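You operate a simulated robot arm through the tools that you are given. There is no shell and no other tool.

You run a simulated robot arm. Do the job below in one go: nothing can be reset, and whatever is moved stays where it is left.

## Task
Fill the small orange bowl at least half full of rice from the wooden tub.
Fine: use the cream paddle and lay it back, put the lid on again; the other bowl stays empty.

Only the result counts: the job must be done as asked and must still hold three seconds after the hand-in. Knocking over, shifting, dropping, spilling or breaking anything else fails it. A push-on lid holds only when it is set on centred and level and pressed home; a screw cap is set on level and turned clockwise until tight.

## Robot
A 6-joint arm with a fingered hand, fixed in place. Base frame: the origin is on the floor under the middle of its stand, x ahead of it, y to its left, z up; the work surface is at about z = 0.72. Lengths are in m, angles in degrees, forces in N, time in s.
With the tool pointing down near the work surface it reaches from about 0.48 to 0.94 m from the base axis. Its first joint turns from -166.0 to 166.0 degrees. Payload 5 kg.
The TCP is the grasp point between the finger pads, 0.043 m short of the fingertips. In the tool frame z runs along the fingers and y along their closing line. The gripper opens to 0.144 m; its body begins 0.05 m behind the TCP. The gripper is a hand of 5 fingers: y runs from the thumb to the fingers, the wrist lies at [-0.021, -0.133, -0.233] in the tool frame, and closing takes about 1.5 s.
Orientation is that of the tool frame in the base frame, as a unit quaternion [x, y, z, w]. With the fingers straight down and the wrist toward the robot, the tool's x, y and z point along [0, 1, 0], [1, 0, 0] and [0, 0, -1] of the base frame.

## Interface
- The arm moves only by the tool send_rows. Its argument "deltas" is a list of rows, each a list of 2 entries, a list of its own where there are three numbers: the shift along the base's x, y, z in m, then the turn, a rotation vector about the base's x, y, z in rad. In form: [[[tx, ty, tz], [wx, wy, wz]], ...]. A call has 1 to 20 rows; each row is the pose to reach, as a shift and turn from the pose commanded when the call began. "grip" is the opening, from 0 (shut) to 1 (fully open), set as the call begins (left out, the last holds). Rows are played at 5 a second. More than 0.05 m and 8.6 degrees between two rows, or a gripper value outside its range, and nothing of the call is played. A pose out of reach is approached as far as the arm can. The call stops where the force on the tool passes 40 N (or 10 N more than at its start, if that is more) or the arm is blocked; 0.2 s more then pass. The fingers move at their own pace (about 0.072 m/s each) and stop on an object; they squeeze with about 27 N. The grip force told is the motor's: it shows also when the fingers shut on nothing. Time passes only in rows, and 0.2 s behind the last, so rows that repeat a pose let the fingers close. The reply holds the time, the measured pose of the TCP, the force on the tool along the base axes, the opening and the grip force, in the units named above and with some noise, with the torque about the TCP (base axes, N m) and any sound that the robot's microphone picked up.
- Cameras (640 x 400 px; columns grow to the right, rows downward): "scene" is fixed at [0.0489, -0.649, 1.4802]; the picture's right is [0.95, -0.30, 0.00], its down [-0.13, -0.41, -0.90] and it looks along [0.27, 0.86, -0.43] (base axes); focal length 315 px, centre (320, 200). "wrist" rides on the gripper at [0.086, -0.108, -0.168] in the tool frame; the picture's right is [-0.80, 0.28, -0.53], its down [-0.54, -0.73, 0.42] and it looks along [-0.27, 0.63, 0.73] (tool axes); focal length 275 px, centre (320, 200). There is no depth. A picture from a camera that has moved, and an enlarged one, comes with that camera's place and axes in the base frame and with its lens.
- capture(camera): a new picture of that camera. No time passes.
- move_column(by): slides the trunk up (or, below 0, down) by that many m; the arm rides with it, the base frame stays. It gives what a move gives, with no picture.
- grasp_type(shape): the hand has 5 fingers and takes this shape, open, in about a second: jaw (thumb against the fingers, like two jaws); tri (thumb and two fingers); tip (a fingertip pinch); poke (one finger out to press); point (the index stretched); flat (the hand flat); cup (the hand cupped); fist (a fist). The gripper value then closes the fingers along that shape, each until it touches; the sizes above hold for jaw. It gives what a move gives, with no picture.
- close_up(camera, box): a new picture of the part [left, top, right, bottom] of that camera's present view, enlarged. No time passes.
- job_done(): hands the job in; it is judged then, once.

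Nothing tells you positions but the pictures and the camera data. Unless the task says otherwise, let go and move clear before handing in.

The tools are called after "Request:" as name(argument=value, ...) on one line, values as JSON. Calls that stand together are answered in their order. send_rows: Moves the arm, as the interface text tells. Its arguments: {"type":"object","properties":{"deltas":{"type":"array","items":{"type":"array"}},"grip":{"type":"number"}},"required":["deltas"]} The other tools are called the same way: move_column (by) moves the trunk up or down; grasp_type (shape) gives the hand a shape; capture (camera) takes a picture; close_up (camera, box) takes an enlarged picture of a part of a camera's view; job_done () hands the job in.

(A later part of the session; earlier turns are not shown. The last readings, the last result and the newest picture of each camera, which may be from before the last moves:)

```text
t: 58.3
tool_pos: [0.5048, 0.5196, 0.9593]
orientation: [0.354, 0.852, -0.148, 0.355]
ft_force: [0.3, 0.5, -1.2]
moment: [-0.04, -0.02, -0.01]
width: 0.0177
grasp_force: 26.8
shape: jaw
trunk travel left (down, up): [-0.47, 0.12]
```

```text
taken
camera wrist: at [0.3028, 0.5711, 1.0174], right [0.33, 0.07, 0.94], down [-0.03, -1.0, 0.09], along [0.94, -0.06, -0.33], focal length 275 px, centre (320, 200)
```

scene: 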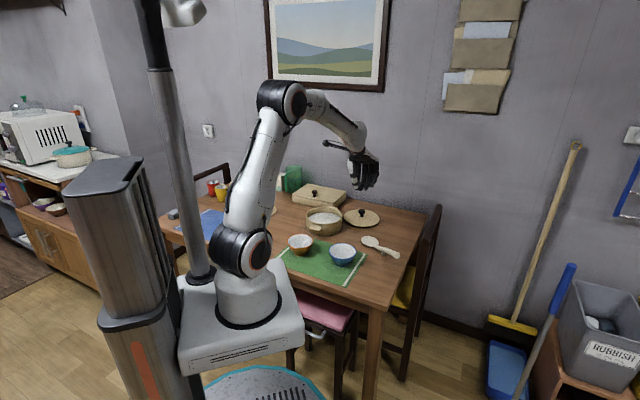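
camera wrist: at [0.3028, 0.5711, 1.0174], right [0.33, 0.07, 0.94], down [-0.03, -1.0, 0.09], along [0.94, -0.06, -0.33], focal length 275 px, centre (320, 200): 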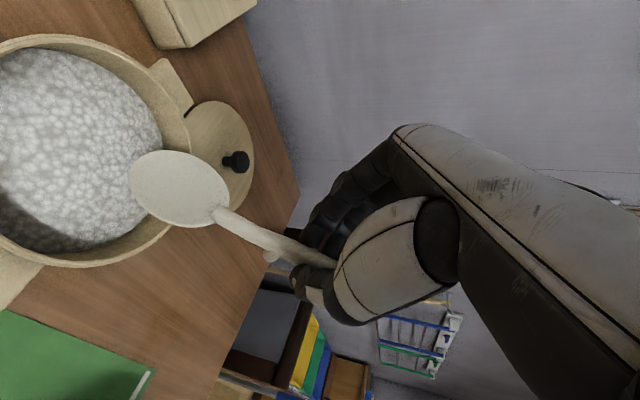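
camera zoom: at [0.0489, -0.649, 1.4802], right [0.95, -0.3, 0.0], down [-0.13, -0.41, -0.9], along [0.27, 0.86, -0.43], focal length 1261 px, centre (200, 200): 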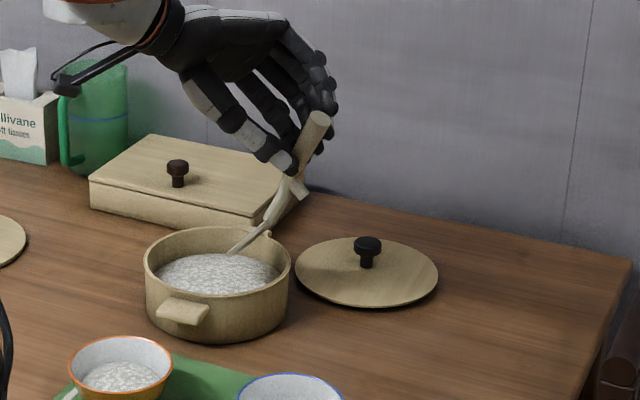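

All looks as before, so I repeat the dig: down, sweep forward while flattening, then lift and level.

Request:
send_rows(deltas=[[[0, 0, -0.02], [0, 0, 0]], [[0, 0, -0.035], [0, 0, 0]], [[0, 0, -0.048], [0, 0, 0]], [[0, 0, -0.059], [0, 0, 0]], [[0, 0, -0.059], [0, 0, 0]]])

Request:
send_rows(deltas=[[[-0.0018, 0.0018, -0.0145], [0.0863, 0.0863, 0]], [[-0.0042, 0.0042, -0.0277], [0.1725, 0.1725, 0]], [[-0.0074, 0.0074, -0.0391], [0.2468, 0.2468, 0]], [[-0.0074, 0.0074, -0.0391], [0.2468, 0.2468, 0]]])

Request:
capture(camera="wrist")

Request:
close_up(camera="scene", box=[300, 170, 400, 240])

```text
t: 59.5
tool_pos: [0.5051, 0.5199, 0.8992]
orientation: [0.353, 0.853, -0.147, 0.354]
ft_force: [-0.9, -0.5, -0.9]
moment: [-0.03, -0.03, 0.0]
width: 0.0177
grasp_force: 26.8
shape: jaw
trunk travel left (down, up): [-0.47, 0.12]
```

```text
t: 60.5
tool_pos: [0.4981, 0.527, 0.8608]
orientation: [0.374, 0.902, -0.084, 0.2]
ft_force: [0.3, -0.4, -0.8]
moment: [0.01, 0.01, 0.0]
width: 0.0175
grasp_force: 26.7
shape: jaw
trunk travel left (down, up): [-0.47, 0.12]
```

```text
taken
camera wrist: at [0.3166, 0.5564, 0.9773], right [0.55, -0.15, 0.82], down [-0.04, -0.99, -0.15], along [0.83, 0.05, -0.55], focal length 275 px, centre (320, 200)
```

wrist: 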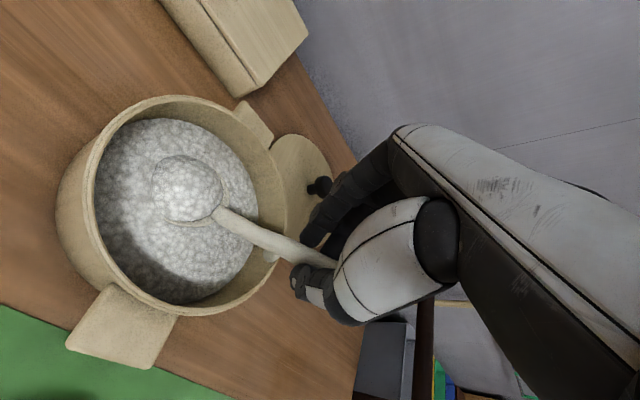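

```text
5.71 times, centred on (350, 205) of scene
camera zoom: at [0.0489, -0.649, 1.4802], right [0.95, -0.3, 0.0], down [-0.13, -0.41, -0.9], along [0.27, 0.86, -0.43], focal length 1801 px, centre (149, 171)
```

zoom: 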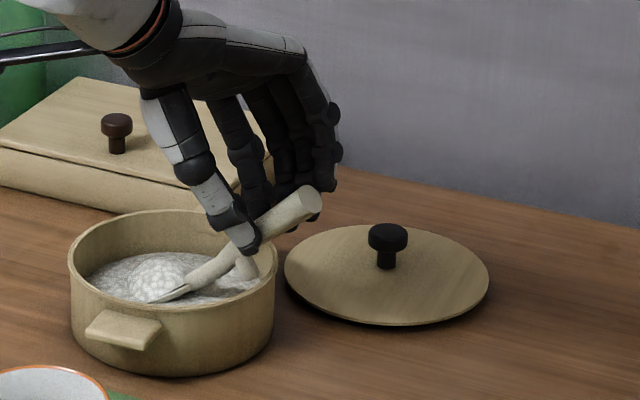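

Again a mound sits on the blade. I lift it out and level it.

Request:
send_rows(deltas=[[[0.004, -0.004, 0.0113], [0.037, 0.037, 0]], [[0.0107, -0.0107, 0.0229], [0.099, 0.099, 0]], [[0.0189, -0.0189, 0.0271], [0.185, 0.185, 0]], [[0.0259, -0.0259, 0.03], [0.2715, 0.2715, 0]], [[0.029, -0.029, 0.036], [0.308, 0.308, 0]], [[0.029, -0.029, 0.045], [0.308, 0.308, 0]], [[0.029, -0.029, 0.05], [0.308, 0.308, 0]]])

Request:
close_up(camera="scene", box=[300, 170, 400, 240])

Request:
capture(camera="wrist")

```text
t: 62.1
tool_pos: [0.5272, 0.4977, 0.9119]
orientation: [0.382, 0.924, -0.001, 0.0]
ft_force: [0.0, 0.5, -0.7]
moment: [-0.05, -0.04, 0.01]
width: 0.0177
grasp_force: 26.9
shape: jaw
trunk travel left (down, up): [-0.47, 0.12]
```

```text
5.71 times, centred on (350, 205) of scene
camera zoom: at [0.0489, -0.649, 1.4802], right [0.95, -0.3, 0.0], down [-0.13, -0.41, -0.9], along [0.27, 0.86, -0.43], focal length 1801 px, centre (149, 171)
```

zoom: 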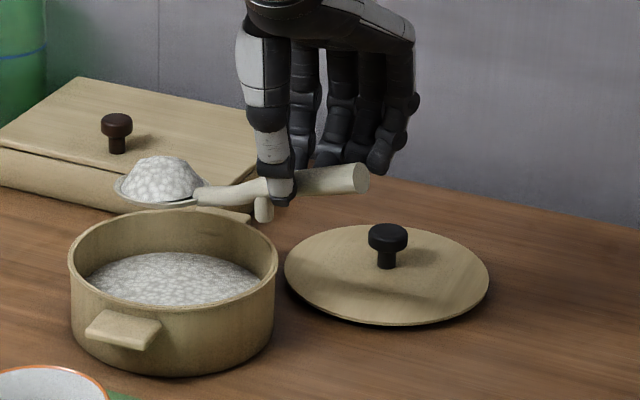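

```text
taken
camera wrist: at [0.3896, 0.4835, 1.08], right [0.76, -0.36, 0.54], down [-0.13, -0.9, -0.42], along [0.63, 0.25, -0.73], focal length 275 px, centre (320, 200)
```

wrist: 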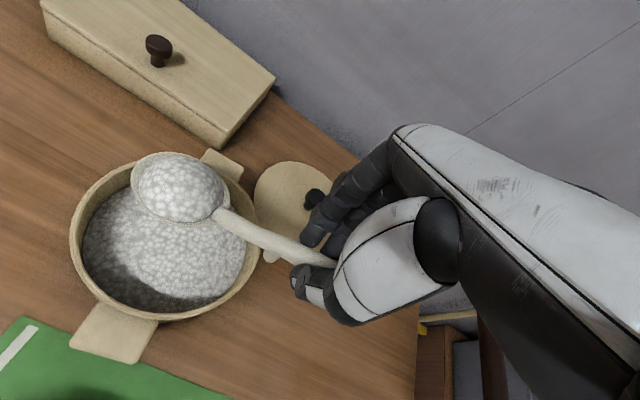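

The second scoop is about the same size. I carry it level to the bowl.

Request:
send_rows(deltas=[[[-0.008, -0.01, 0.002], [0, 0, 0]], [[-0.024, -0.03, 0.002], [0, 0, 0]], [[-0.042, -0.052, 0.002], [0, 0, 0]], [[-0.06, -0.075, 0.002], [0, 0, 0]], [[-0.078, -0.098, 0.002], [0, 0, 0]], [[-0.096, -0.12, 0.002], [0, 0, 0]], [[-0.114, -0.142, 0.002], [0, 0, 0]], [[-0.13, -0.162, 0.002], [0, 0, 0]], [[-0.142, -0.177, 0.002], [0, 0, 0]], [[-0.1485, -0.1835, 0.002], [0, 0, 0]], [[-0.1485, -0.1835, 0.002], [0, 0, 0]]])

Request:
close_up(camera="scene", box=[260, 180, 380, 280])

Request:
capture(camera="wrist")

```text
t: 64.5
tool_pos: [0.3769, 0.3154, 0.9142]
orientation: [0.383, 0.924, -0.002, 0.001]
ft_force: [0.3, -0.7, -1.6]
moment: [-0.04, -0.02, -0.02]
width: 0.0175
grasp_force: 26.7
shape: jaw
trunk travel left (down, up): [-0.47, 0.12]
```

```text
4.00 times, centred on (320, 230) of scene
camera zoom: at [0.0489, -0.649, 1.4802], right [0.95, -0.3, 0.0], down [-0.13, -0.41, -0.9], along [0.27, 0.86, -0.43], focal length 1261 px, centre (320, 80)
```

zoom: 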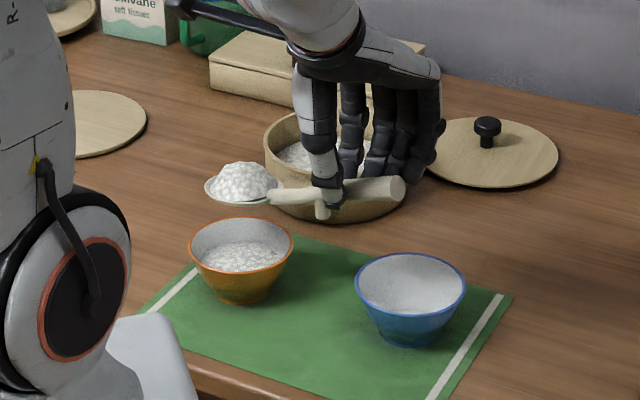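

```text
taken
camera wrist: at [0.2399, 0.3001, 1.0817], right [0.76, -0.36, 0.54], down [-0.13, -0.9, -0.42], along [0.63, 0.25, -0.73], focal length 275 px, centre (320, 200)
```

wrist: 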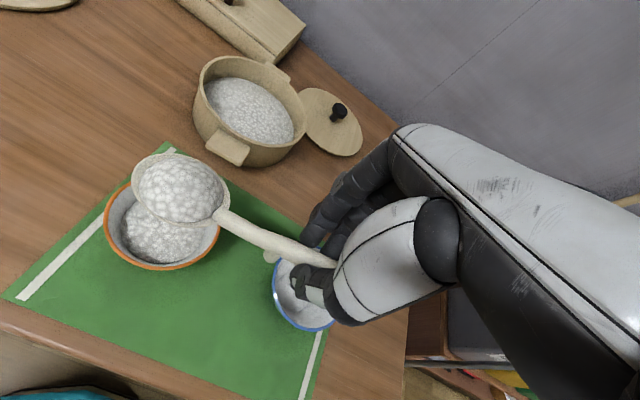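

The mound is over the bowl in the same way as before. I pour it with the same motion, to 75°.

Request:
send_rows(deltas=[[[-0.0032, 0.0032, 0.011], [-0.0926, -0.0926, 0]], [[-0.0078, 0.0078, 0.0185], [-0.1851, -0.1851, 0]], [[-0.0127, 0.0127, 0.025], [-0.2777, -0.2777, 0]], [[-0.019, 0.019, 0.031], [-0.3702, -0.3702, 0]], [[-0.0283, 0.0283, 0.036], [-0.4628, -0.4628, 0]], [[-0.039, 0.039, 0.04], [-0.5554, -0.5554, 0]], [[-0.0523, 0.0523, 0.0425], [-0.6479, -0.6479, 0]], [[-0.0661, 0.0661, 0.0435], [-0.7405, -0.7405, 0]], [[-0.0819, 0.0819, 0.0445], [-0.8331, -0.8331, 0]], [[-0.0974, 0.0974, 0.0455], [-0.9256, -0.9256, 0]], [[-0.0974, 0.0974, 0.0455], [-0.9256, -0.9256, 0]]])

Request:
close_up(camera="scene", box=[260, 180, 380, 280])

Request:
close_up(camera="scene", box=[280, 225, 320, 260])

Request:
capture(camera="wrist")

```text
t: 66.9
tool_pos: [0.2793, 0.4127, 0.9599]
orientation: [0.304, 0.731, -0.233, 0.564]
ft_force: [0.9, 0.1, -1.3]
moment: [0.01, -0.01, -0.04]
width: 0.0175
grasp_force: 27.1
shape: jaw
out of reach, approached as far as the arm can: row 1
trunk travel left (down, up): [-0.47, 0.12]
```

```text
4.00 times, centred on (320, 230) of scene
camera zoom: at [0.0489, -0.649, 1.4802], right [0.95, -0.3, 0.0], down [-0.13, -0.41, -0.9], along [0.27, 0.86, -0.43], focal length 1261 px, centre (320, 80)
```

zoom: 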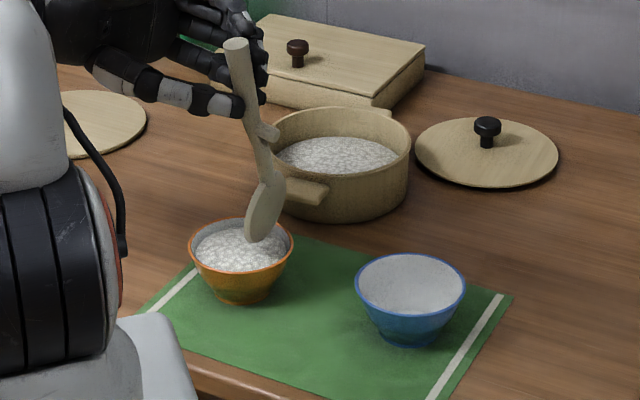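

```text
11.43 times, centred on (300, 242) of scene
camera zoom: at [0.0489, -0.649, 1.4802], right [0.95, -0.3, 0.0], down [-0.13, -0.41, -0.9], along [0.27, 0.86, -0.43], focal length 3602 px, centre (549, -286)
```

zoom: 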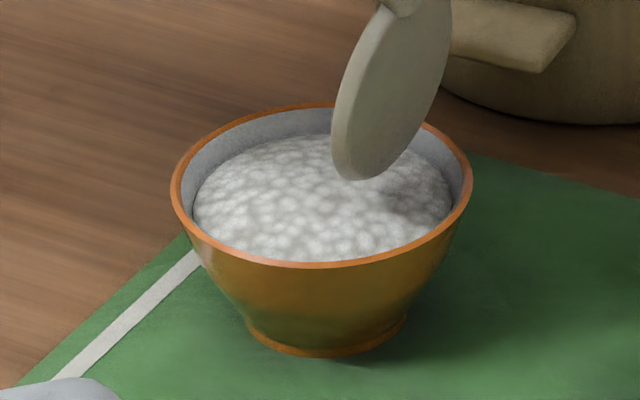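

```text
taken
camera wrist: at [0.0736, 0.4663, 0.9201], right [-0.02, 0.42, 0.91], down [-0.13, -0.9, 0.42], along [0.99, -0.11, 0.07], focal length 275 px, centre (320, 200)
```

wrist: 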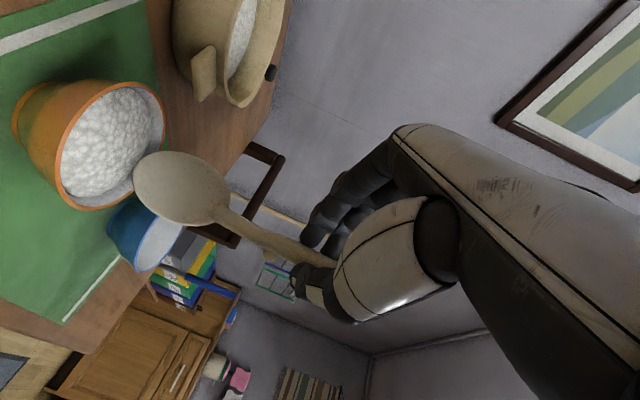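

The bowl is now well over half full: the rice is at z≈0.769, about 80% of the height and 70% or more by volume, with nothing spilled. I level the paddle, withdraw and carry it back to its place.

Request:
send_rows(deltas=[[[0.016, -0.016, 0.003], [0.0926, 0.0926, 0]], [[0.032, -0.032, 0.003], [0.1851, 0.1851, 0]], [[0.0457, -0.0457, 0.003], [0.2777, 0.2777, 0]], [[0.059, -0.059, 0.003], [0.3702, 0.3702, 0]], [[0.0698, -0.0698, 0.002], [0.4628, 0.4628, 0]], [[0.079, -0.079, 0.001], [0.5554, 0.5554, 0]], [[0.0853, -0.0853, 0.0], [0.6479, 0.6479, 0]], [[0.0902, -0.0902, -0.001], [0.7405, 0.7405, 0]], [[0.0949, -0.0949, -0.003], [0.8331, 0.8331, 0]], [[0.0981, -0.0981, -0.005], [0.9256, 0.9256, 0]], [[0.0981, -0.0981, -0.005], [0.9256, 0.9256, 0]]])

Request:
close_up(camera="scene", box=[260, 180, 380, 280])

Request:
capture(camera="wrist")

```text
t: 69.3
tool_pos: [0.3786, 0.3155, 0.9528]
orientation: [0.382, 0.924, -0.001, 0.001]
ft_force: [0.6, 1.0, -1.4]
moment: [-0.01, 0.01, 0.02]
width: 0.0175
grasp_force: 27.0
shape: jaw
trunk travel left (down, up): [-0.47, 0.12]
```

```text
4.00 times, centred on (320, 230) of scene
camera zoom: at [0.0489, -0.649, 1.4802], right [0.95, -0.3, 0.0], down [-0.13, -0.41, -0.9], along [0.27, 0.86, -0.43], focal length 1261 px, centre (320, 80)
```

zoom: 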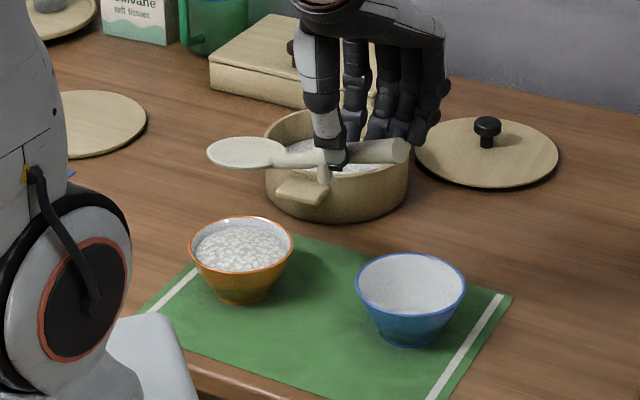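

```text
taken
camera wrist: at [0.2422, 0.2994, 1.1217], right [0.76, -0.36, 0.54], down [-0.13, -0.9, -0.42], along [0.63, 0.25, -0.73], focal length 275 px, centre (320, 200)
```

wrist: 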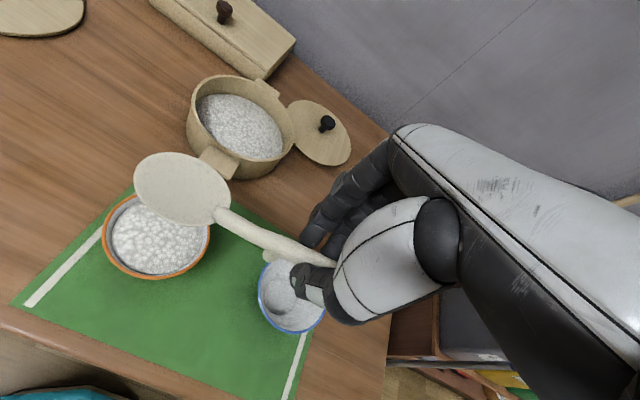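

The bowl is filled and the blade is empty. I bring the paddle above its original resting place.

Request:
send_rows(deltas=[[[0.02, -0.002, 0.0], [0, 0, -0.07]], [[0.05, -0.005, 0.0], [0, 0, -0.15]], [[0.08, -0.007, 0.0], [0, 0, -0.23]], [[0.11, -0.01, 0.0], [0, 0, -0.31]], [[0.14, -0.013, 0.0], [0, 0, -0.39]], [[0.17, -0.016, 0.0], [0, 0, -0.47]], [[0.2, -0.018, -0.01], [0, 0, -0.55]], [[0.225, -0.021, -0.04], [0, 0, -0.62]], [[0.2425, -0.0226, -0.07], [0, 0, -0.668]], [[0.2425, -0.0226, -0.1], [0, 0, -0.668]], [[0.2425, -0.0226, -0.12], [0, 0, -0.668]], [[0.2425, -0.0226, -0.12], [0, 0, -0.668]]])

Request:
close_up(camera="scene", box=[340, 200, 420, 260])

Request:
capture(camera="wrist")

```text
t: 71.9
tool_pos: [0.6206, 0.2928, 0.8364]
orientation: [0.665, 0.747, -0.002, 0.001]
ft_force: [0.2, -0.1, -0.1]
moment: [-0.02, -0.02, 0.0]
width: 0.0171
grasp_force: 27.4
shape: jaw
trunk travel left (down, up): [-0.47, 0.12]
```

```text
6.67 times, centred on (380, 230) of scene
camera zoom: at [0.0489, -0.649, 1.4802], right [0.95, -0.3, 0.0], down [-0.13, -0.41, -0.9], along [0.27, 0.86, -0.43], focal length 2101 px, centre (-80, 0)
```

zoom: 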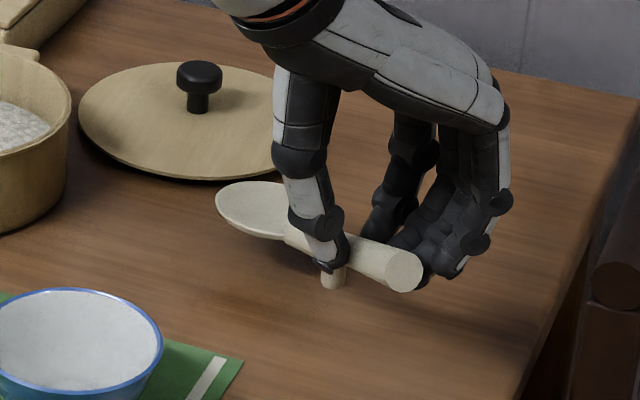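

```text
taken
camera wrist: at [0.5033, 0.3667, 1.0037], right [0.38, -0.76, 0.54], down [-0.66, -0.63, -0.42], along [0.65, -0.19, -0.73], focal length 275 px, centre (320, 200)
```

wrist: 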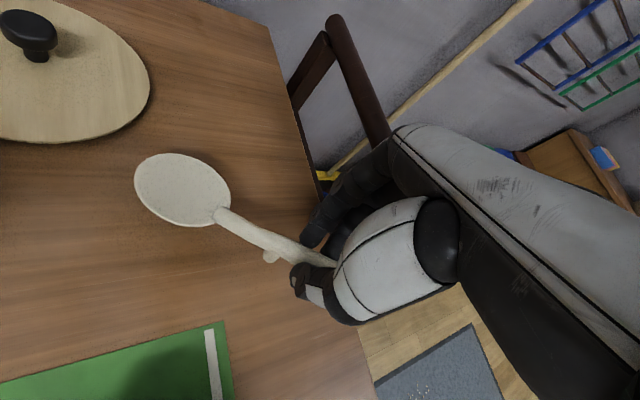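

The paddle has drooped about 7° in the grip. I pitch it level again and trim yaw and position to match its original spot before lowering.

Request:
send_rows(deltas=[[[0.002, -0.0035, 0.0], [0.059, 0.0109, 0.0325]], [[0.004, -0.007, 0.0], [0.118, 0.0217, 0.065]], [[0.004, -0.007, -0.015], [0.118, 0.0217, 0.065]], [[0.004, -0.007, -0.025], [0.118, 0.0217, 0.065]], [[0.004, -0.007, -0.025], [0.118, 0.0217, 0.065]]])

Request:
close_up(camera="scene", box=[340, 215, 420, 265])

Request:
capture(camera="wrist")

```text
t: 73.1
tool_pos: [0.6245, 0.2855, 0.81]
orientation: [0.638, 0.767, 0.035, -0.047]
ft_force: [0.3, -1.1, -0.5]
moment: [-0.01, 0.01, -0.02]
width: 0.0174
grasp_force: 26.7
shape: jaw
trunk travel left (down, up): [-0.47, 0.12]
```

```text
8.00 times, centred on (380, 240) of scene
camera zoom: at [0.0489, -0.649, 1.4802], right [0.95, -0.3, 0.0], down [-0.13, -0.41, -0.9], along [0.27, 0.86, -0.43], focal length 2521 px, centre (-160, -120)
```

zoom: 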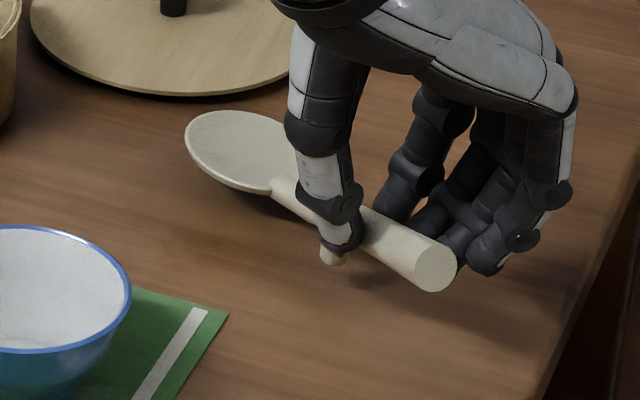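

```text
taken
camera wrist: at [0.5082, 0.3305, 0.9868], right [0.44, -0.79, 0.44], down [-0.63, -0.61, -0.48], along [0.64, -0.06, -0.76], focal length 275 px, centre (320, 200)
```

wrist: 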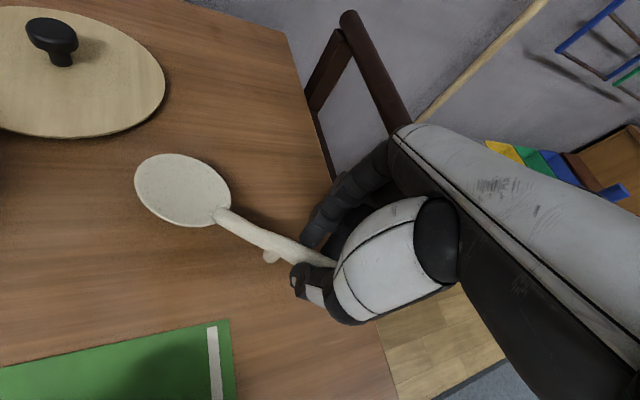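

The paddle is over its original place and nearly level. I trim 4–5 mm and lower gently until contact.

Request:
send_rows(deltas=[[[-0.003, 0.004, -0.006], [0, 0, 0]], [[-0.003, 0.004, -0.011], [0, 0, 0]], [[-0.003, 0.004, -0.013], [0, 0, 0]], [[-0.003, 0.004, -0.013], [0, 0, 0]]])

Request:
send_rows(deltas=[[[0, 0, -0.003], [0, 0, 0]], [[0, 0, -0.003], [0, 0, 0]]])

Request:
close_up(camera="scene", box=[340, 215, 420, 265])

```text
t: 74.1
tool_pos: [0.621, 0.2869, 0.7952]
orientation: [0.638, 0.768, 0.035, -0.046]
ft_force: [0.0, -0.4, 0.2]
moment: [0.0, 0.01, -0.02]
width: 0.0175
grasp_force: 27.2
shape: jaw
trunk travel left (down, up): [-0.47, 0.12]
```

```text
t: 74.7
tool_pos: [0.6224, 0.288, 0.7928]
orientation: [0.639, 0.767, 0.035, -0.047]
ft_force: [-0.8, 0.1, -1.5]
moment: [-0.04, 0.01, -0.03]
width: 0.0175
grasp_force: 27.0
shape: jaw
trunk travel left (down, up): [-0.47, 0.12]
```

```text
8.00 times, centred on (380, 240) of scene
camera zoom: at [0.0489, -0.649, 1.4802], right [0.95, -0.3, 0.0], down [-0.13, -0.41, -0.9], along [0.27, 0.86, -0.43], focal length 2521 px, centre (-160, -120)
```

zoom: 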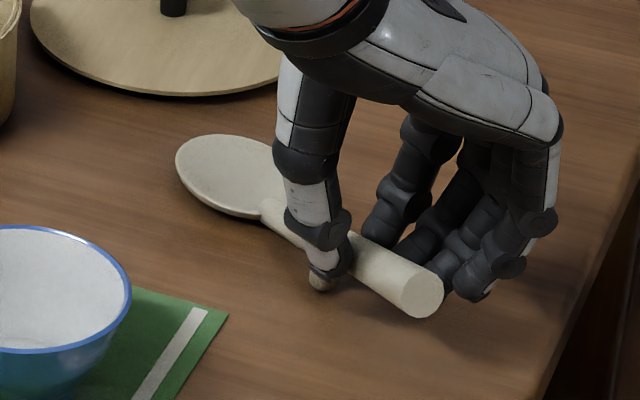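

The peg is at table height and the paddle is almost exactly at its original position. I lower 2 mm more and then release.

Request:
send_rows(deltas=[[[0, 0, -0.003], [0, 0, 0]], [[0, 0, -0.003], [0, 0, 0]]])

Request:
close_up(camera="scene", box=[340, 215, 420, 265])

```text
t: 75.3
tool_pos: [0.6221, 0.2874, 0.7905]
orientation: [0.639, 0.767, 0.036, -0.048]
ft_force: [-0.7, -0.5, 4.4]
moment: [0.0, 0.0, 0.03]
width: 0.0175
grasp_force: 27.2
shape: jaw
trunk travel left (down, up): [-0.47, 0.12]
```

```text
8.00 times, centred on (380, 240) of scene
camera zoom: at [0.0489, -0.649, 1.4802], right [0.95, -0.3, 0.0], down [-0.13, -0.41, -0.9], along [0.27, 0.86, -0.43], focal length 2521 px, centre (-160, -120)
```

zoom: 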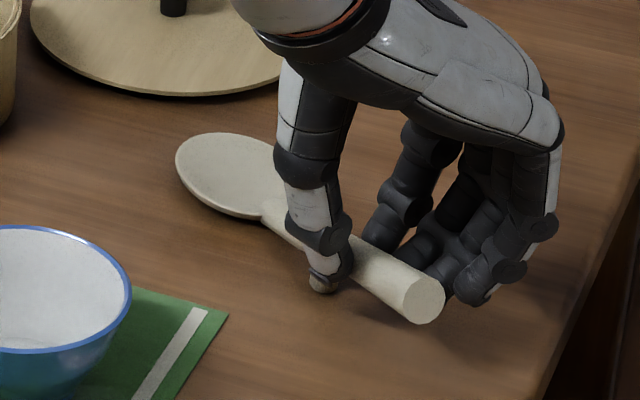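

Contact shows about 5 N. I open the hand and check the paddle.

Request:
send_rows(deltas=[[[0, 0, 0], [0, 0, 0]], [[0, 0, 0], [0, 0, 0]], [[0, 0, 0], [0, 0, 0]], [[0, 0, 0], [0, 0, 0]], [[0, 0, 0], [0, 0, 0]]], grip=0.65)

Request:
close_up(camera="scene", box=[340, 215, 420, 265])

```text
t: 76.5
tool_pos: [0.6222, 0.2886, 0.79]
orientation: [0.639, 0.767, 0.035, -0.047]
ft_force: [0.0, 0.0, -0.6]
moment: [0.01, 0.0, 0.01]
width: 0.0935
grasp_force: 0.1
shape: jaw
trunk travel left (down, up): [-0.47, 0.12]
```

```text
8.00 times, centred on (380, 240) of scene
camera zoom: at [0.0489, -0.649, 1.4802], right [0.95, -0.3, 0.0], down [-0.13, -0.41, -0.9], along [0.27, 0.86, -0.43], focal length 2521 px, centre (-160, -120)
```

zoom: 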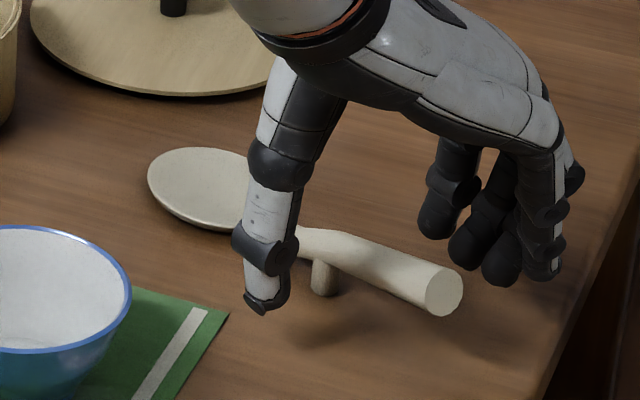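

The paddle lies flat at its place, turned only slightly on release. I rise straight up, then square the hand and go to the lid.

Request:
send_rows(deltas=[[[0, 0, 0.02], [0, 0, 0]], [[0, 0, 0.05], [0, 0, 0]], [[0, 0, 0.09], [0, 0, 0]], [[0, 0, 0.12], [0, 0, 0]], [[0, 0, 0.12], [-0.059, -0.0109, -0.0325]], [[0, 0, 0.12], [-0.118, -0.0217, -0.065]], [[0, 0, 0.12], [-0.118, -0.0217, -0.065]]])

Request:
close_up(camera="scene", box=[300, 170, 428, 270])

```text
t: 78.1
tool_pos: [0.6216, 0.2888, 0.9095]
orientation: [0.664, 0.747, -0.002, 0.0]
ft_force: [-0.4, 0.4, 0.3]
moment: [-0.01, -0.02, 0.06]
width: 0.0936
grasp_force: 0.1
shape: jaw
trunk travel left (down, up): [-0.47, 0.12]
```

```text
4.00 times, centred on (364, 220) of scene
camera zoom: at [0.0489, -0.649, 1.4802], right [0.95, -0.3, 0.0], down [-0.13, -0.41, -0.9], along [0.27, 0.86, -0.43], focal length 1261 px, centre (144, 120)
```

zoom: 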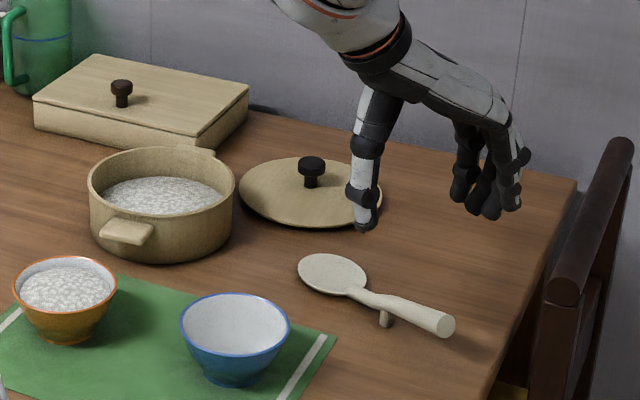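

Everything is in place: the paddle is back, the blue bowl is empty and the orange bowl is well filled. Now I go above the lid knob with the hand squared.

Request:
send_rows(deltas=[[[0.003, 0.035, 0.0], [0, 0, -0.03]], [[0.007, 0.075, 0.0], [0, 0, -0.06]], [[0.011, 0.115, 0.0], [0, 0, -0.09]], [[0.015, 0.155, 0.0], [0, 0, -0.117]], [[0.019, 0.195, 0.0], [0, 0, -0.117]], [[0.023, 0.235, 0.0], [0, 0, -0.117]], [[0.027, 0.275, 0.0], [0, 0, -0.117]], [[0.0295, 0.309, 0.0], [0, 0, -0.117]], [[0.0295, 0.309, -0.01], [0, 0, -0.117]]], grip=0.7)

Request:
capture(camera="wrist")

Request:
close_up(camera="scene", box=[324, 180, 404, 240])

```text
t: 80.1
tool_pos: [0.6499, 0.5998, 0.9001]
orientation: [0.706, 0.708, -0.003, 0.001]
ft_force: [0.7, 0.0, -0.3]
moment: [-0.01, 0.0, -0.01]
width: 0.1005
grasp_force: 0.2
shape: jaw
trunk travel left (down, up): [-0.47, 0.12]
```

```text
taken
camera wrist: at [0.5423, 0.6868, 1.0675], right [0.29, -0.79, 0.54], down [-0.73, -0.54, -0.42], along [0.63, -0.27, -0.73], focal length 275 px, centre (320, 200)
```

wrist: 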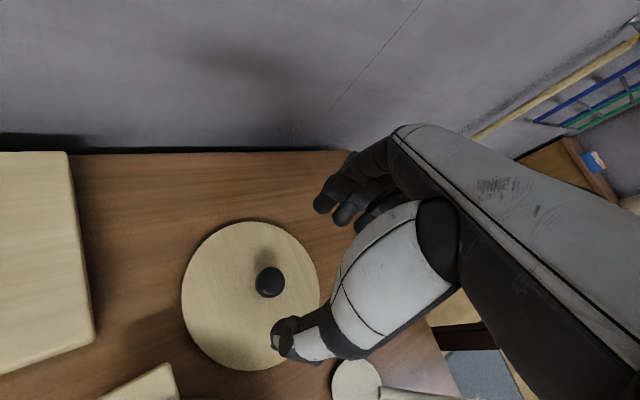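

```text
6.67 times, centred on (364, 210) of scene
camera zoom: at [0.0489, -0.649, 1.4802], right [0.95, -0.3, 0.0], down [-0.13, -0.41, -0.9], along [0.27, 0.86, -0.43], focal length 2101 px, centre (27, 133)
```

zoom: 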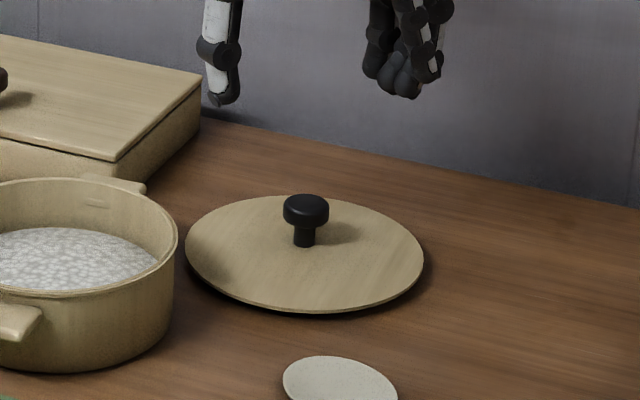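

The knob is near (0.655, 0.597). I go down around it.

Request:
send_rows(deltas=[[[0.005, -0.002, -0.03], [0, 0, 0]], [[0.005, -0.002, -0.06], [0, 0, 0]], [[0.005, -0.002, -0.09], [0, 0, 0]], [[0.005, -0.002, -0.107], [0, 0, 0]], [[0.005, -0.002, -0.115], [0, 0, 0]], [[0.005, -0.002, -0.115], [0, 0, 0]]])

Request:
send_rows(deltas=[[[0, 0, 0], [0, 0, 0]], [[0, 0, 0], [0, 0, 0]], [[0, 0, 0], [0, 0, 0]], [[0, 0, 0], [0, 0, 0]]], grip=0.36)

Request:
close_up(camera="scene", box=[324, 190, 404, 240])

Request:
close_up(camera="wrist", box=[200, 150, 440, 390])

```text
t: 81.5
tool_pos: [0.6547, 0.5959, 0.7877]
orientation: [0.707, 0.708, -0.001, 0.0]
ft_force: [-0.2, -0.1, -0.4]
moment: [0.0, 0.01, 0.01]
width: 0.1003
grasp_force: 0.1
shape: jaw
trunk travel left (down, up): [-0.47, 0.12]
```

```text
t: 82.5
tool_pos: [0.6562, 0.5961, 0.7864]
orientation: [0.707, 0.707, -0.001, 0.0]
ft_force: [0.9, 0.0, 0.2]
moment: [0.03, 0.0, 0.0]
width: 0.0523
grasp_force: 0.0
shape: jaw
trunk travel left (down, up): [-0.47, 0.12]
```

```text
8.00 times, centred on (364, 215) of scene
camera zoom: at [0.0489, -0.649, 1.4802], right [0.95, -0.3, 0.0], down [-0.13, -0.41, -0.9], along [0.27, 0.86, -0.43], focal length 2521 px, centre (-32, 80)
```

zoom: 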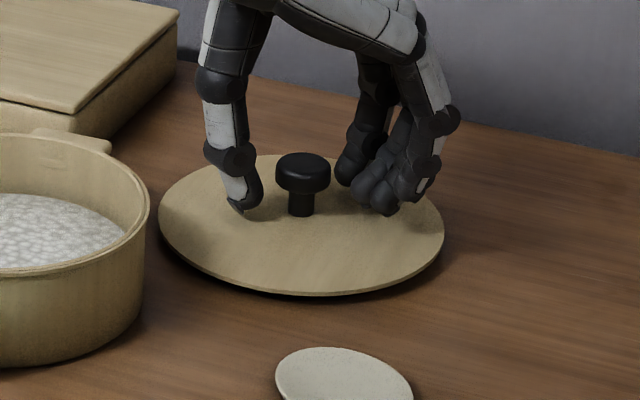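

```text
1.67 times, centred on (320, 270) of wrist
camera zoom: at [0.548, 0.6827, 0.9546], right [0.29, -0.79, 0.54], down [-0.73, -0.54, -0.42], along [0.63, -0.27, -0.73], focal length 459 px, centre (320, 83)
```

zoom: 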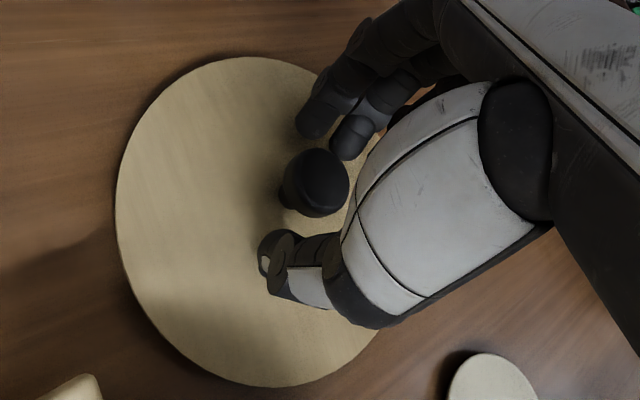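

The geometry matches the first grasp on the tub. I lower 3 mm and close.

Request:
send_rows(deltas=[[[0, 0, -0.003], [0, 0, 0]], [[0, 0, -0.003], [0, 0, 0]], [[0, 0, -0.003], [0, 0, 0]], [[0, 0, -0.003], [0, 0, 0]], [[0, 0, -0.003], [0, 0, 0]], [[0, 0, -0.003], [0, 0, 0]]], grip=0)

Request:
close_up(camera="scene", box=[324, 190, 404, 240])

Request:
close_up(camera="wrist", box=[200, 150, 440, 390])

```text
t: 83.9
tool_pos: [0.6557, 0.5964, 0.7825]
orientation: [0.707, 0.707, -0.002, 0.0]
ft_force: [0.7, -0.3, -0.5]
moment: [0.02, 0.01, 0.0]
width: 0.0229
grasp_force: 27.5
shape: jaw
trunk travel left (down, up): [-0.47, 0.12]
```

```text
8.00 times, centred on (364, 215) of scene
camera zoom: at [0.0489, -0.649, 1.4802], right [0.95, -0.3, 0.0], down [-0.13, -0.41, -0.9], along [0.27, 0.86, -0.43], focal length 2521 px, centre (-32, 80)
```

zoom: 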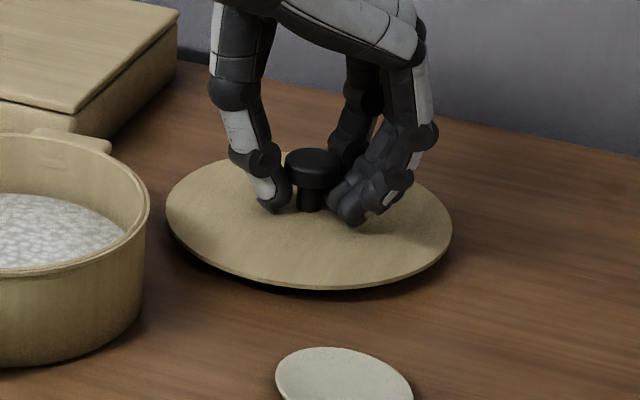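

```text
1.67 times, centred on (320, 270) of wrist
camera zoom: at [0.5482, 0.6827, 0.9511], right [0.29, -0.79, 0.54], down [-0.73, -0.54, -0.42], along [0.63, -0.27, -0.73], focal length 459 px, centre (320, 83)
```

zoom: 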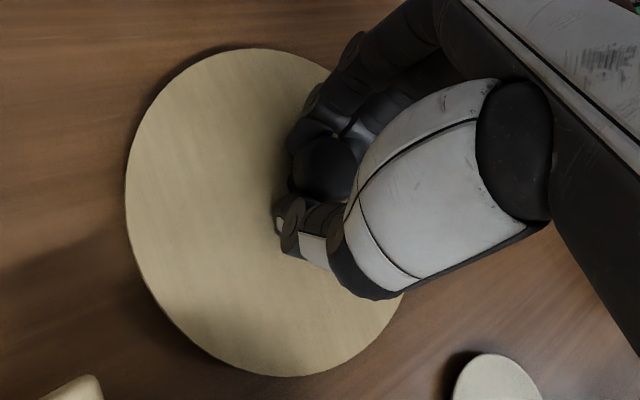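

The knob is gripped again. I lift a little and check that the lid hangs level.

Request:
send_rows(deltas=[[[0, 0, 0.01], [0, 0, 0]], [[0, 0, 0.03], [0, 0, 0]], [[0, 0, 0.06], [0, 0, 0]], [[0, 0, 0.09], [0, 0, 0]], [[0, 0, 0.12], [0, 0, 0]], [[0, 0, 0.12], [0, 0, 0]]])

Request:
close_up(camera="scene", box=[320, 160, 410, 220])

Request:
capture(camera="wrist")

```text
t: 85.3
tool_pos: [0.6554, 0.5928, 0.9012]
orientation: [0.707, 0.707, -0.002, 0.001]
ft_force: [-0.2, -0.7, -0.6]
moment: [0.0, 0.0, 0.0]
width: 0.023
grasp_force: 27.0
shape: jaw
trunk travel left (down, up): [-0.47, 0.12]
```

```text
6.67 times, centred on (365, 190) of scene
camera zoom: at [0.0489, -0.649, 1.4802], right [0.95, -0.3, 0.0], down [-0.13, -0.41, -0.9], along [0.27, 0.86, -0.43], focal length 2101 px, centre (20, 267)
```

zoom: 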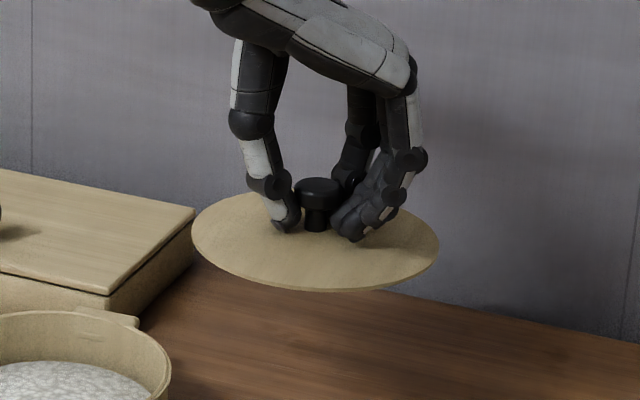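

```text
taken
camera wrist: at [0.5486, 0.6808, 1.0693], right [0.29, -0.79, 0.54], down [-0.73, -0.54, -0.42], along [0.63, -0.27, -0.73], focal length 275 px, centre (320, 200)
```

wrist: 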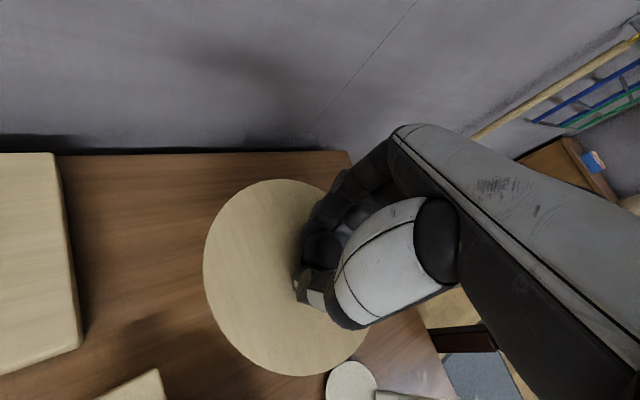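

The lid hangs nearly level. I carry it back above the tub and stop high to compare with the original picture of the closed tub.

Request:
send_rows(deltas=[[[-0.02, -0.001, 0.01], [0, 0, 0]], [[-0.05, -0.003, 0.015], [0, 0, 0]], [[-0.085, -0.005, 0.015], [0, 0, 0]], [[-0.12, -0.008, 0.015], [0, 0, 0]], [[-0.155, -0.01, 0.015], [0, 0, 0]], [[-0.185, -0.012, 0.01], [0, 0, 0]], [[-0.1985, -0.013, 0.0], [0, 0, 0]], [[-0.1985, -0.013, -0.015], [0, 0, 0]], [[-0.1985, -0.013, -0.015], [0, 0, 0]]])

Request:
close_up(camera="scene", box=[290, 180, 370, 230])

Request:
capture(camera="wrist")

```text
t: 87.3
tool_pos: [0.4572, 0.5848, 0.8846]
orientation: [0.707, 0.707, -0.001, -0.001]
ft_force: [0.4, 0.1, -1.2]
moment: [-0.03, 0.03, 0.0]
width: 0.0233
grasp_force: 26.7
shape: jaw
trunk travel left (down, up): [-0.47, 0.12]
```

```text
8.00 times, centred on (330, 205) of scene
camera zoom: at [0.0489, -0.649, 1.4802], right [0.95, -0.3, 0.0], down [-0.13, -0.41, -0.9], along [0.27, 0.86, -0.43], focal length 2521 px, centre (240, 160)
```

zoom: 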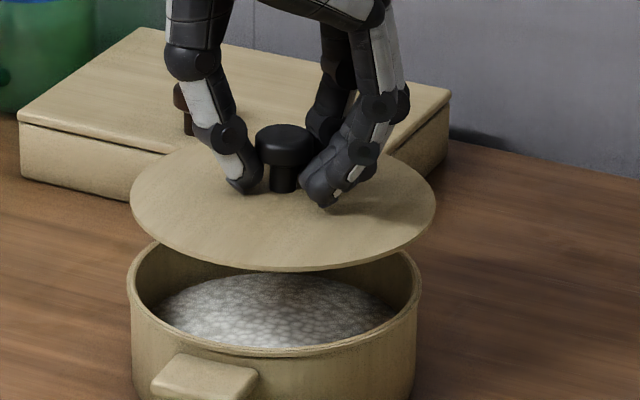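

```text
taken
camera wrist: at [0.35, 0.6711, 1.0537], right [0.29, -0.79, 0.54], down [-0.73, -0.54, -0.42], along [0.63, -0.27, -0.73], focal length 275 px, centre (320, 200)
```

wrist: 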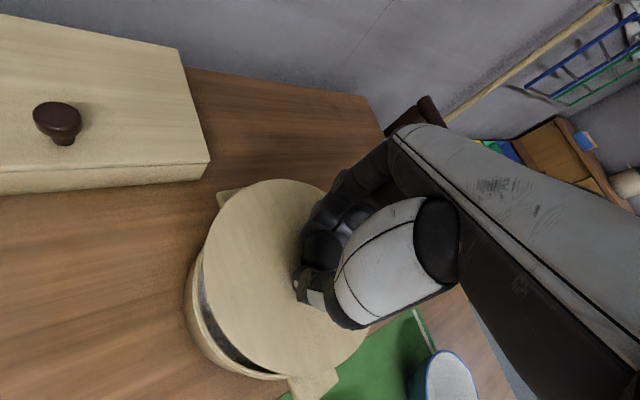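

In the picture the lid sits about 9–10 px right of where it should be, roughly 6 mm. I correct x by −6.5 mm and y by −3 mm, lower to about 1.5 cm above the rim and compare again.

Request:
send_rows(deltas=[[[-0.0035, -0.0015, 0.0], [0, 0, 0]], [[-0.0065, -0.003, -0.008], [0, 0, 0]], [[-0.0065, -0.003, -0.018], [0, 0, 0]], [[-0.0065, -0.003, -0.026], [0, 0, 0]], [[-0.0065, -0.003, -0.026], [0, 0, 0]]])

Request:
close_up(camera="scene", box=[290, 180, 370, 230])

Request:
close_up(camera="wrist", box=[160, 150, 400, 400])

```text
t: 88.5
tool_pos: [0.4518, 0.5819, 0.8613]
orientation: [0.708, 0.707, -0.001, 0.0]
ft_force: [0.2, -0.2, -0.7]
moment: [-0.01, 0.01, 0.01]
width: 0.0229
grasp_force: 27.2
shape: jaw
trunk travel left (down, up): [-0.47, 0.12]
```

```text
8.00 times, centred on (330, 205) of scene
camera zoom: at [0.0489, -0.649, 1.4802], right [0.95, -0.3, 0.0], down [-0.13, -0.41, -0.9], along [0.27, 0.86, -0.43], focal length 2521 px, centre (240, 160)
```

zoom: 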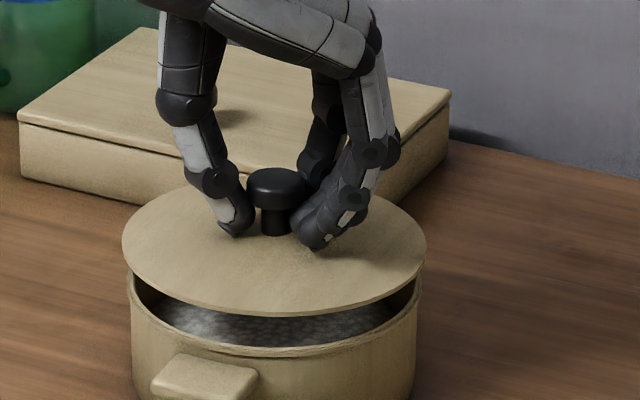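

```text
1.60 times, centred on (280, 275) of wrist
camera zoom: at [0.3439, 0.6675, 1.0286], right [0.29, -0.79, 0.54], down [-0.73, -0.54, -0.42], along [0.63, -0.27, -0.73], focal length 440 px, centre (384, 80)
```

zoom: 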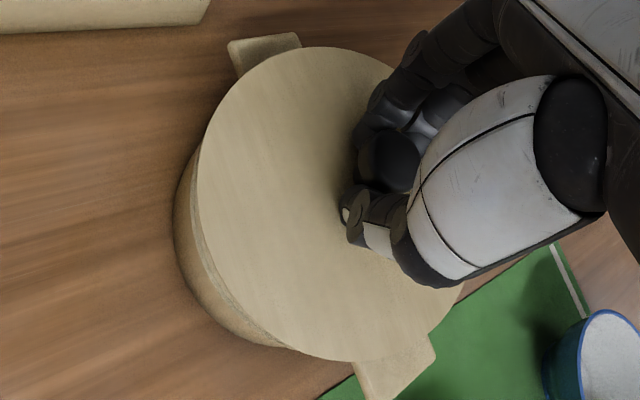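

The columns now match the original (122 to 426). I zoom in to check that the lid is level.

Request:
close_up(camera="scene", box=[302, 200, 326, 224])

Request:
close_up(camera="scene", box=[324, 200, 348, 224])

```text
16.00 times, centred on (314, 212) of scene
camera zoom: at [0.0489, -0.649, 1.4802], right [0.95, -0.3, 0.0], down [-0.13, -0.41, -0.9], along [0.27, 0.86, -0.43], focal length 5042 px, centre (416, 8)
```

zoom: 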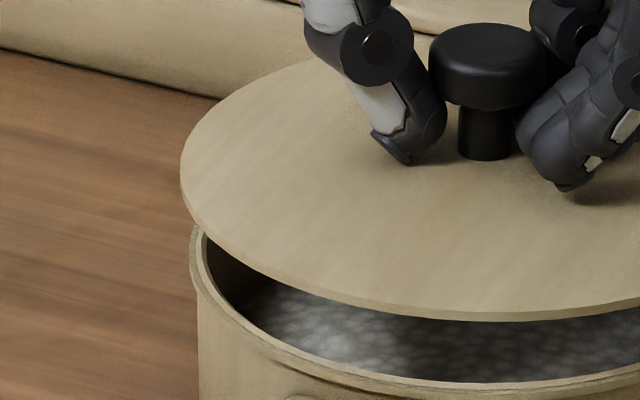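

```text
16.00 times, centred on (336, 212) of scene
camera zoom: at [0.0489, -0.649, 1.4802], right [0.95, -0.3, 0.0], down [-0.13, -0.41, -0.9], along [0.27, 0.86, -0.43], focal length 5042 px, centre (64, 8)
```

zoom: 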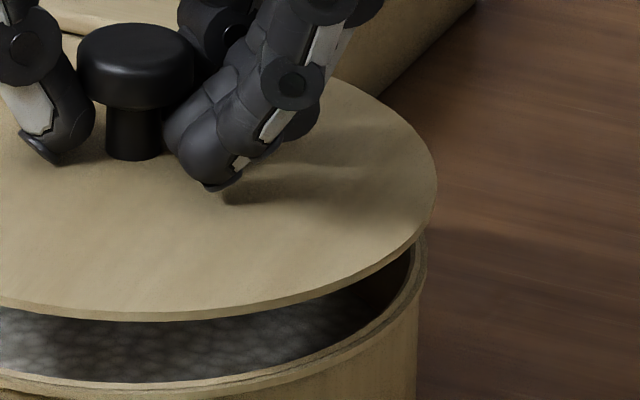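

The lid is centred in columns and tilted by only about 1°. I lower another 1 cm and check the fore-aft alignment.

Request:
send_rows(deltas=[[[0, 0, -0.005], [0, 0, 0]], [[0, 0, -0.01], [0, 0, 0]], [[0, 0, -0.012], [0, 0, 0]], [[0, 0, -0.012], [0, 0, 0]]])

Request:
close_up(camera="scene", box=[302, 196, 348, 232])

Request:
close_up(camera="wrist", box=[160, 150, 400, 400])

```text
t: 89.5
tool_pos: [0.4506, 0.5793, 0.8491]
orientation: [0.707, 0.707, -0.001, 0.001]
ft_force: [0.3, -0.2, -1.1]
moment: [-0.02, 0.03, 0.05]
width: 0.0231
grasp_force: 26.8
shape: jaw
trunk travel left (down, up): [-0.47, 0.12]
```

```text
11.11 times, centred on (325, 214) of scene
camera zoom: at [0.0489, -0.649, 1.4802], right [0.95, -0.3, 0.0], down [-0.13, -0.41, -0.9], along [0.27, 0.86, -0.43], focal length 3502 px, centre (264, 44)
```

zoom: 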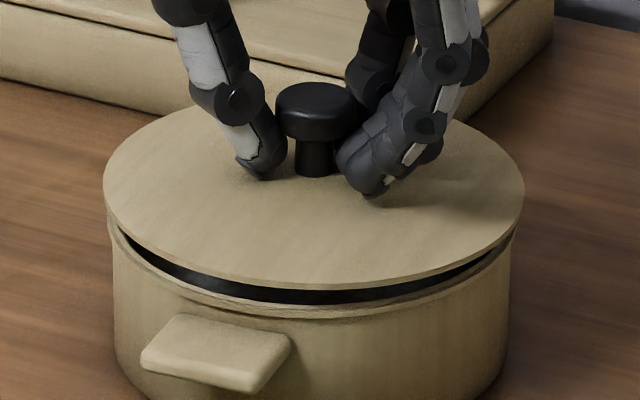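

```text
1.60 times, centred on (280, 275) of wrist
camera zoom: at [0.3442, 0.6658, 1.0168], right [0.29, -0.79, 0.54], down [-0.73, -0.54, -0.42], along [0.63, -0.27, -0.73], focal length 440 px, centre (384, 80)
```

zoom: 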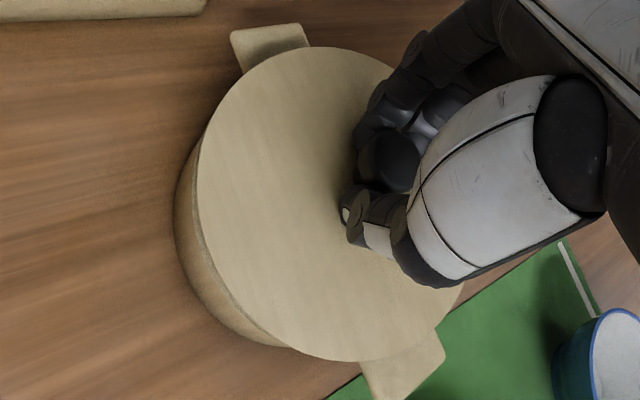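

The lid is about 9 mm above its seat and 1 mm right. I trim that and lower in small steps, watching the force.

Request:
send_rows(deltas=[[[-0.0013, 0, -0.002], [0, 0, 0]], [[-0.0013, 0, -0.004], [0, 0, 0]], [[-0.0013, 0, -0.004], [0, 0, 0]]])

Request:
send_rows(deltas=[[[0, 0, -0.002], [0, 0, 0]], [[0, 0, -0.002], [0, 0, 0]]])

Request:
close_up(camera="scene", box=[302, 196, 348, 232])

```text
t: 90.3
tool_pos: [0.4501, 0.5817, 0.8441]
orientation: [0.707, 0.707, -0.001, 0.0]
ft_force: [0.5, 0.5, -1.7]
moment: [0.0, 0.02, 0.0]
width: 0.0233
grasp_force: 27.2
shape: jaw
trunk travel left (down, up): [-0.47, 0.12]
```

```text
t: 90.9
tool_pos: [0.4498, 0.5791, 0.8425]
orientation: [0.707, 0.707, -0.001, 0.0]
ft_force: [-0.7, 0.0, -1.6]
moment: [0.0, 0.04, -0.01]
width: 0.0233
grasp_force: 26.8
shape: jaw
trunk travel left (down, up): [-0.47, 0.12]
```

```text
11.11 times, centred on (325, 214) of scene
camera zoom: at [0.0489, -0.649, 1.4802], right [0.95, -0.3, 0.0], down [-0.13, -0.41, -0.9], along [0.27, 0.86, -0.43], focal length 3502 px, centre (264, 44)
```

zoom: 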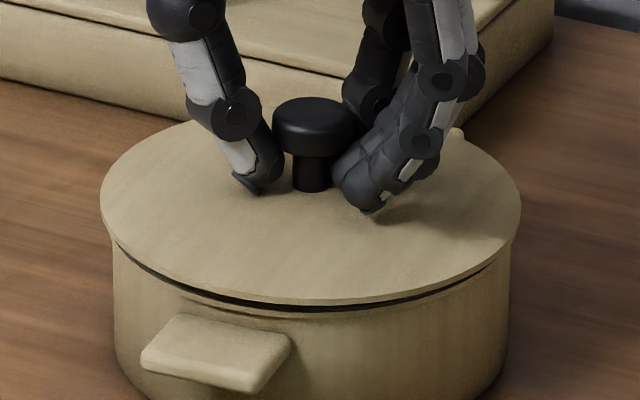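

Columns match the closed reference exactly, and about 2.5 mm remains. I continue in 1.5 mm steps.

Request:
send_rows(deltas=[[[0, 0, -0.0015], [0, 0, 0]], [[0, 0, -0.0015], [0, 0, 0]]])

Request:
send_rows(deltas=[[[0, 0, -0.0015], [0, 0, 0]], [[0, 0, -0.0015], [0, 0, 0]]])

Request:
close_up(camera="scene", box=[302, 196, 348, 232])

```text
t: 91.5
tool_pos: [0.4516, 0.5788, 0.84]
orientation: [0.707, 0.707, -0.001, 0.0]
ft_force: [-0.2, 0.8, -1.2]
moment: [0.0, 0.04, 0.0]
width: 0.0231
grasp_force: 26.4
shape: jaw
trunk travel left (down, up): [-0.47, 0.12]
```

```text
t: 92.1
tool_pos: [0.45, 0.5791, 0.8398]
orientation: [0.707, 0.707, -0.001, 0.0]
ft_force: [0.2, 0.1, 2.3]
moment: [0.04, -0.21, -0.05]
width: 0.0232
grasp_force: 27.1
shape: jaw
trunk travel left (down, up): [-0.47, 0.12]
```

```text
11.11 times, centred on (325, 214) of scene
camera zoom: at [0.0489, -0.649, 1.4802], right [0.95, -0.3, 0.0], down [-0.13, -0.41, -0.9], along [0.27, 0.86, -0.43], focal length 3502 px, centre (264, 44)
```

zoom: 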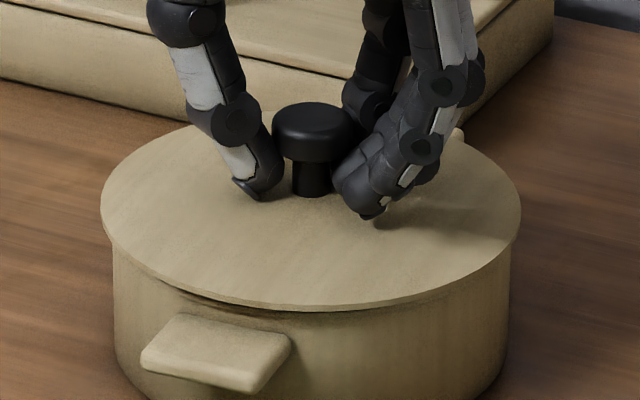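

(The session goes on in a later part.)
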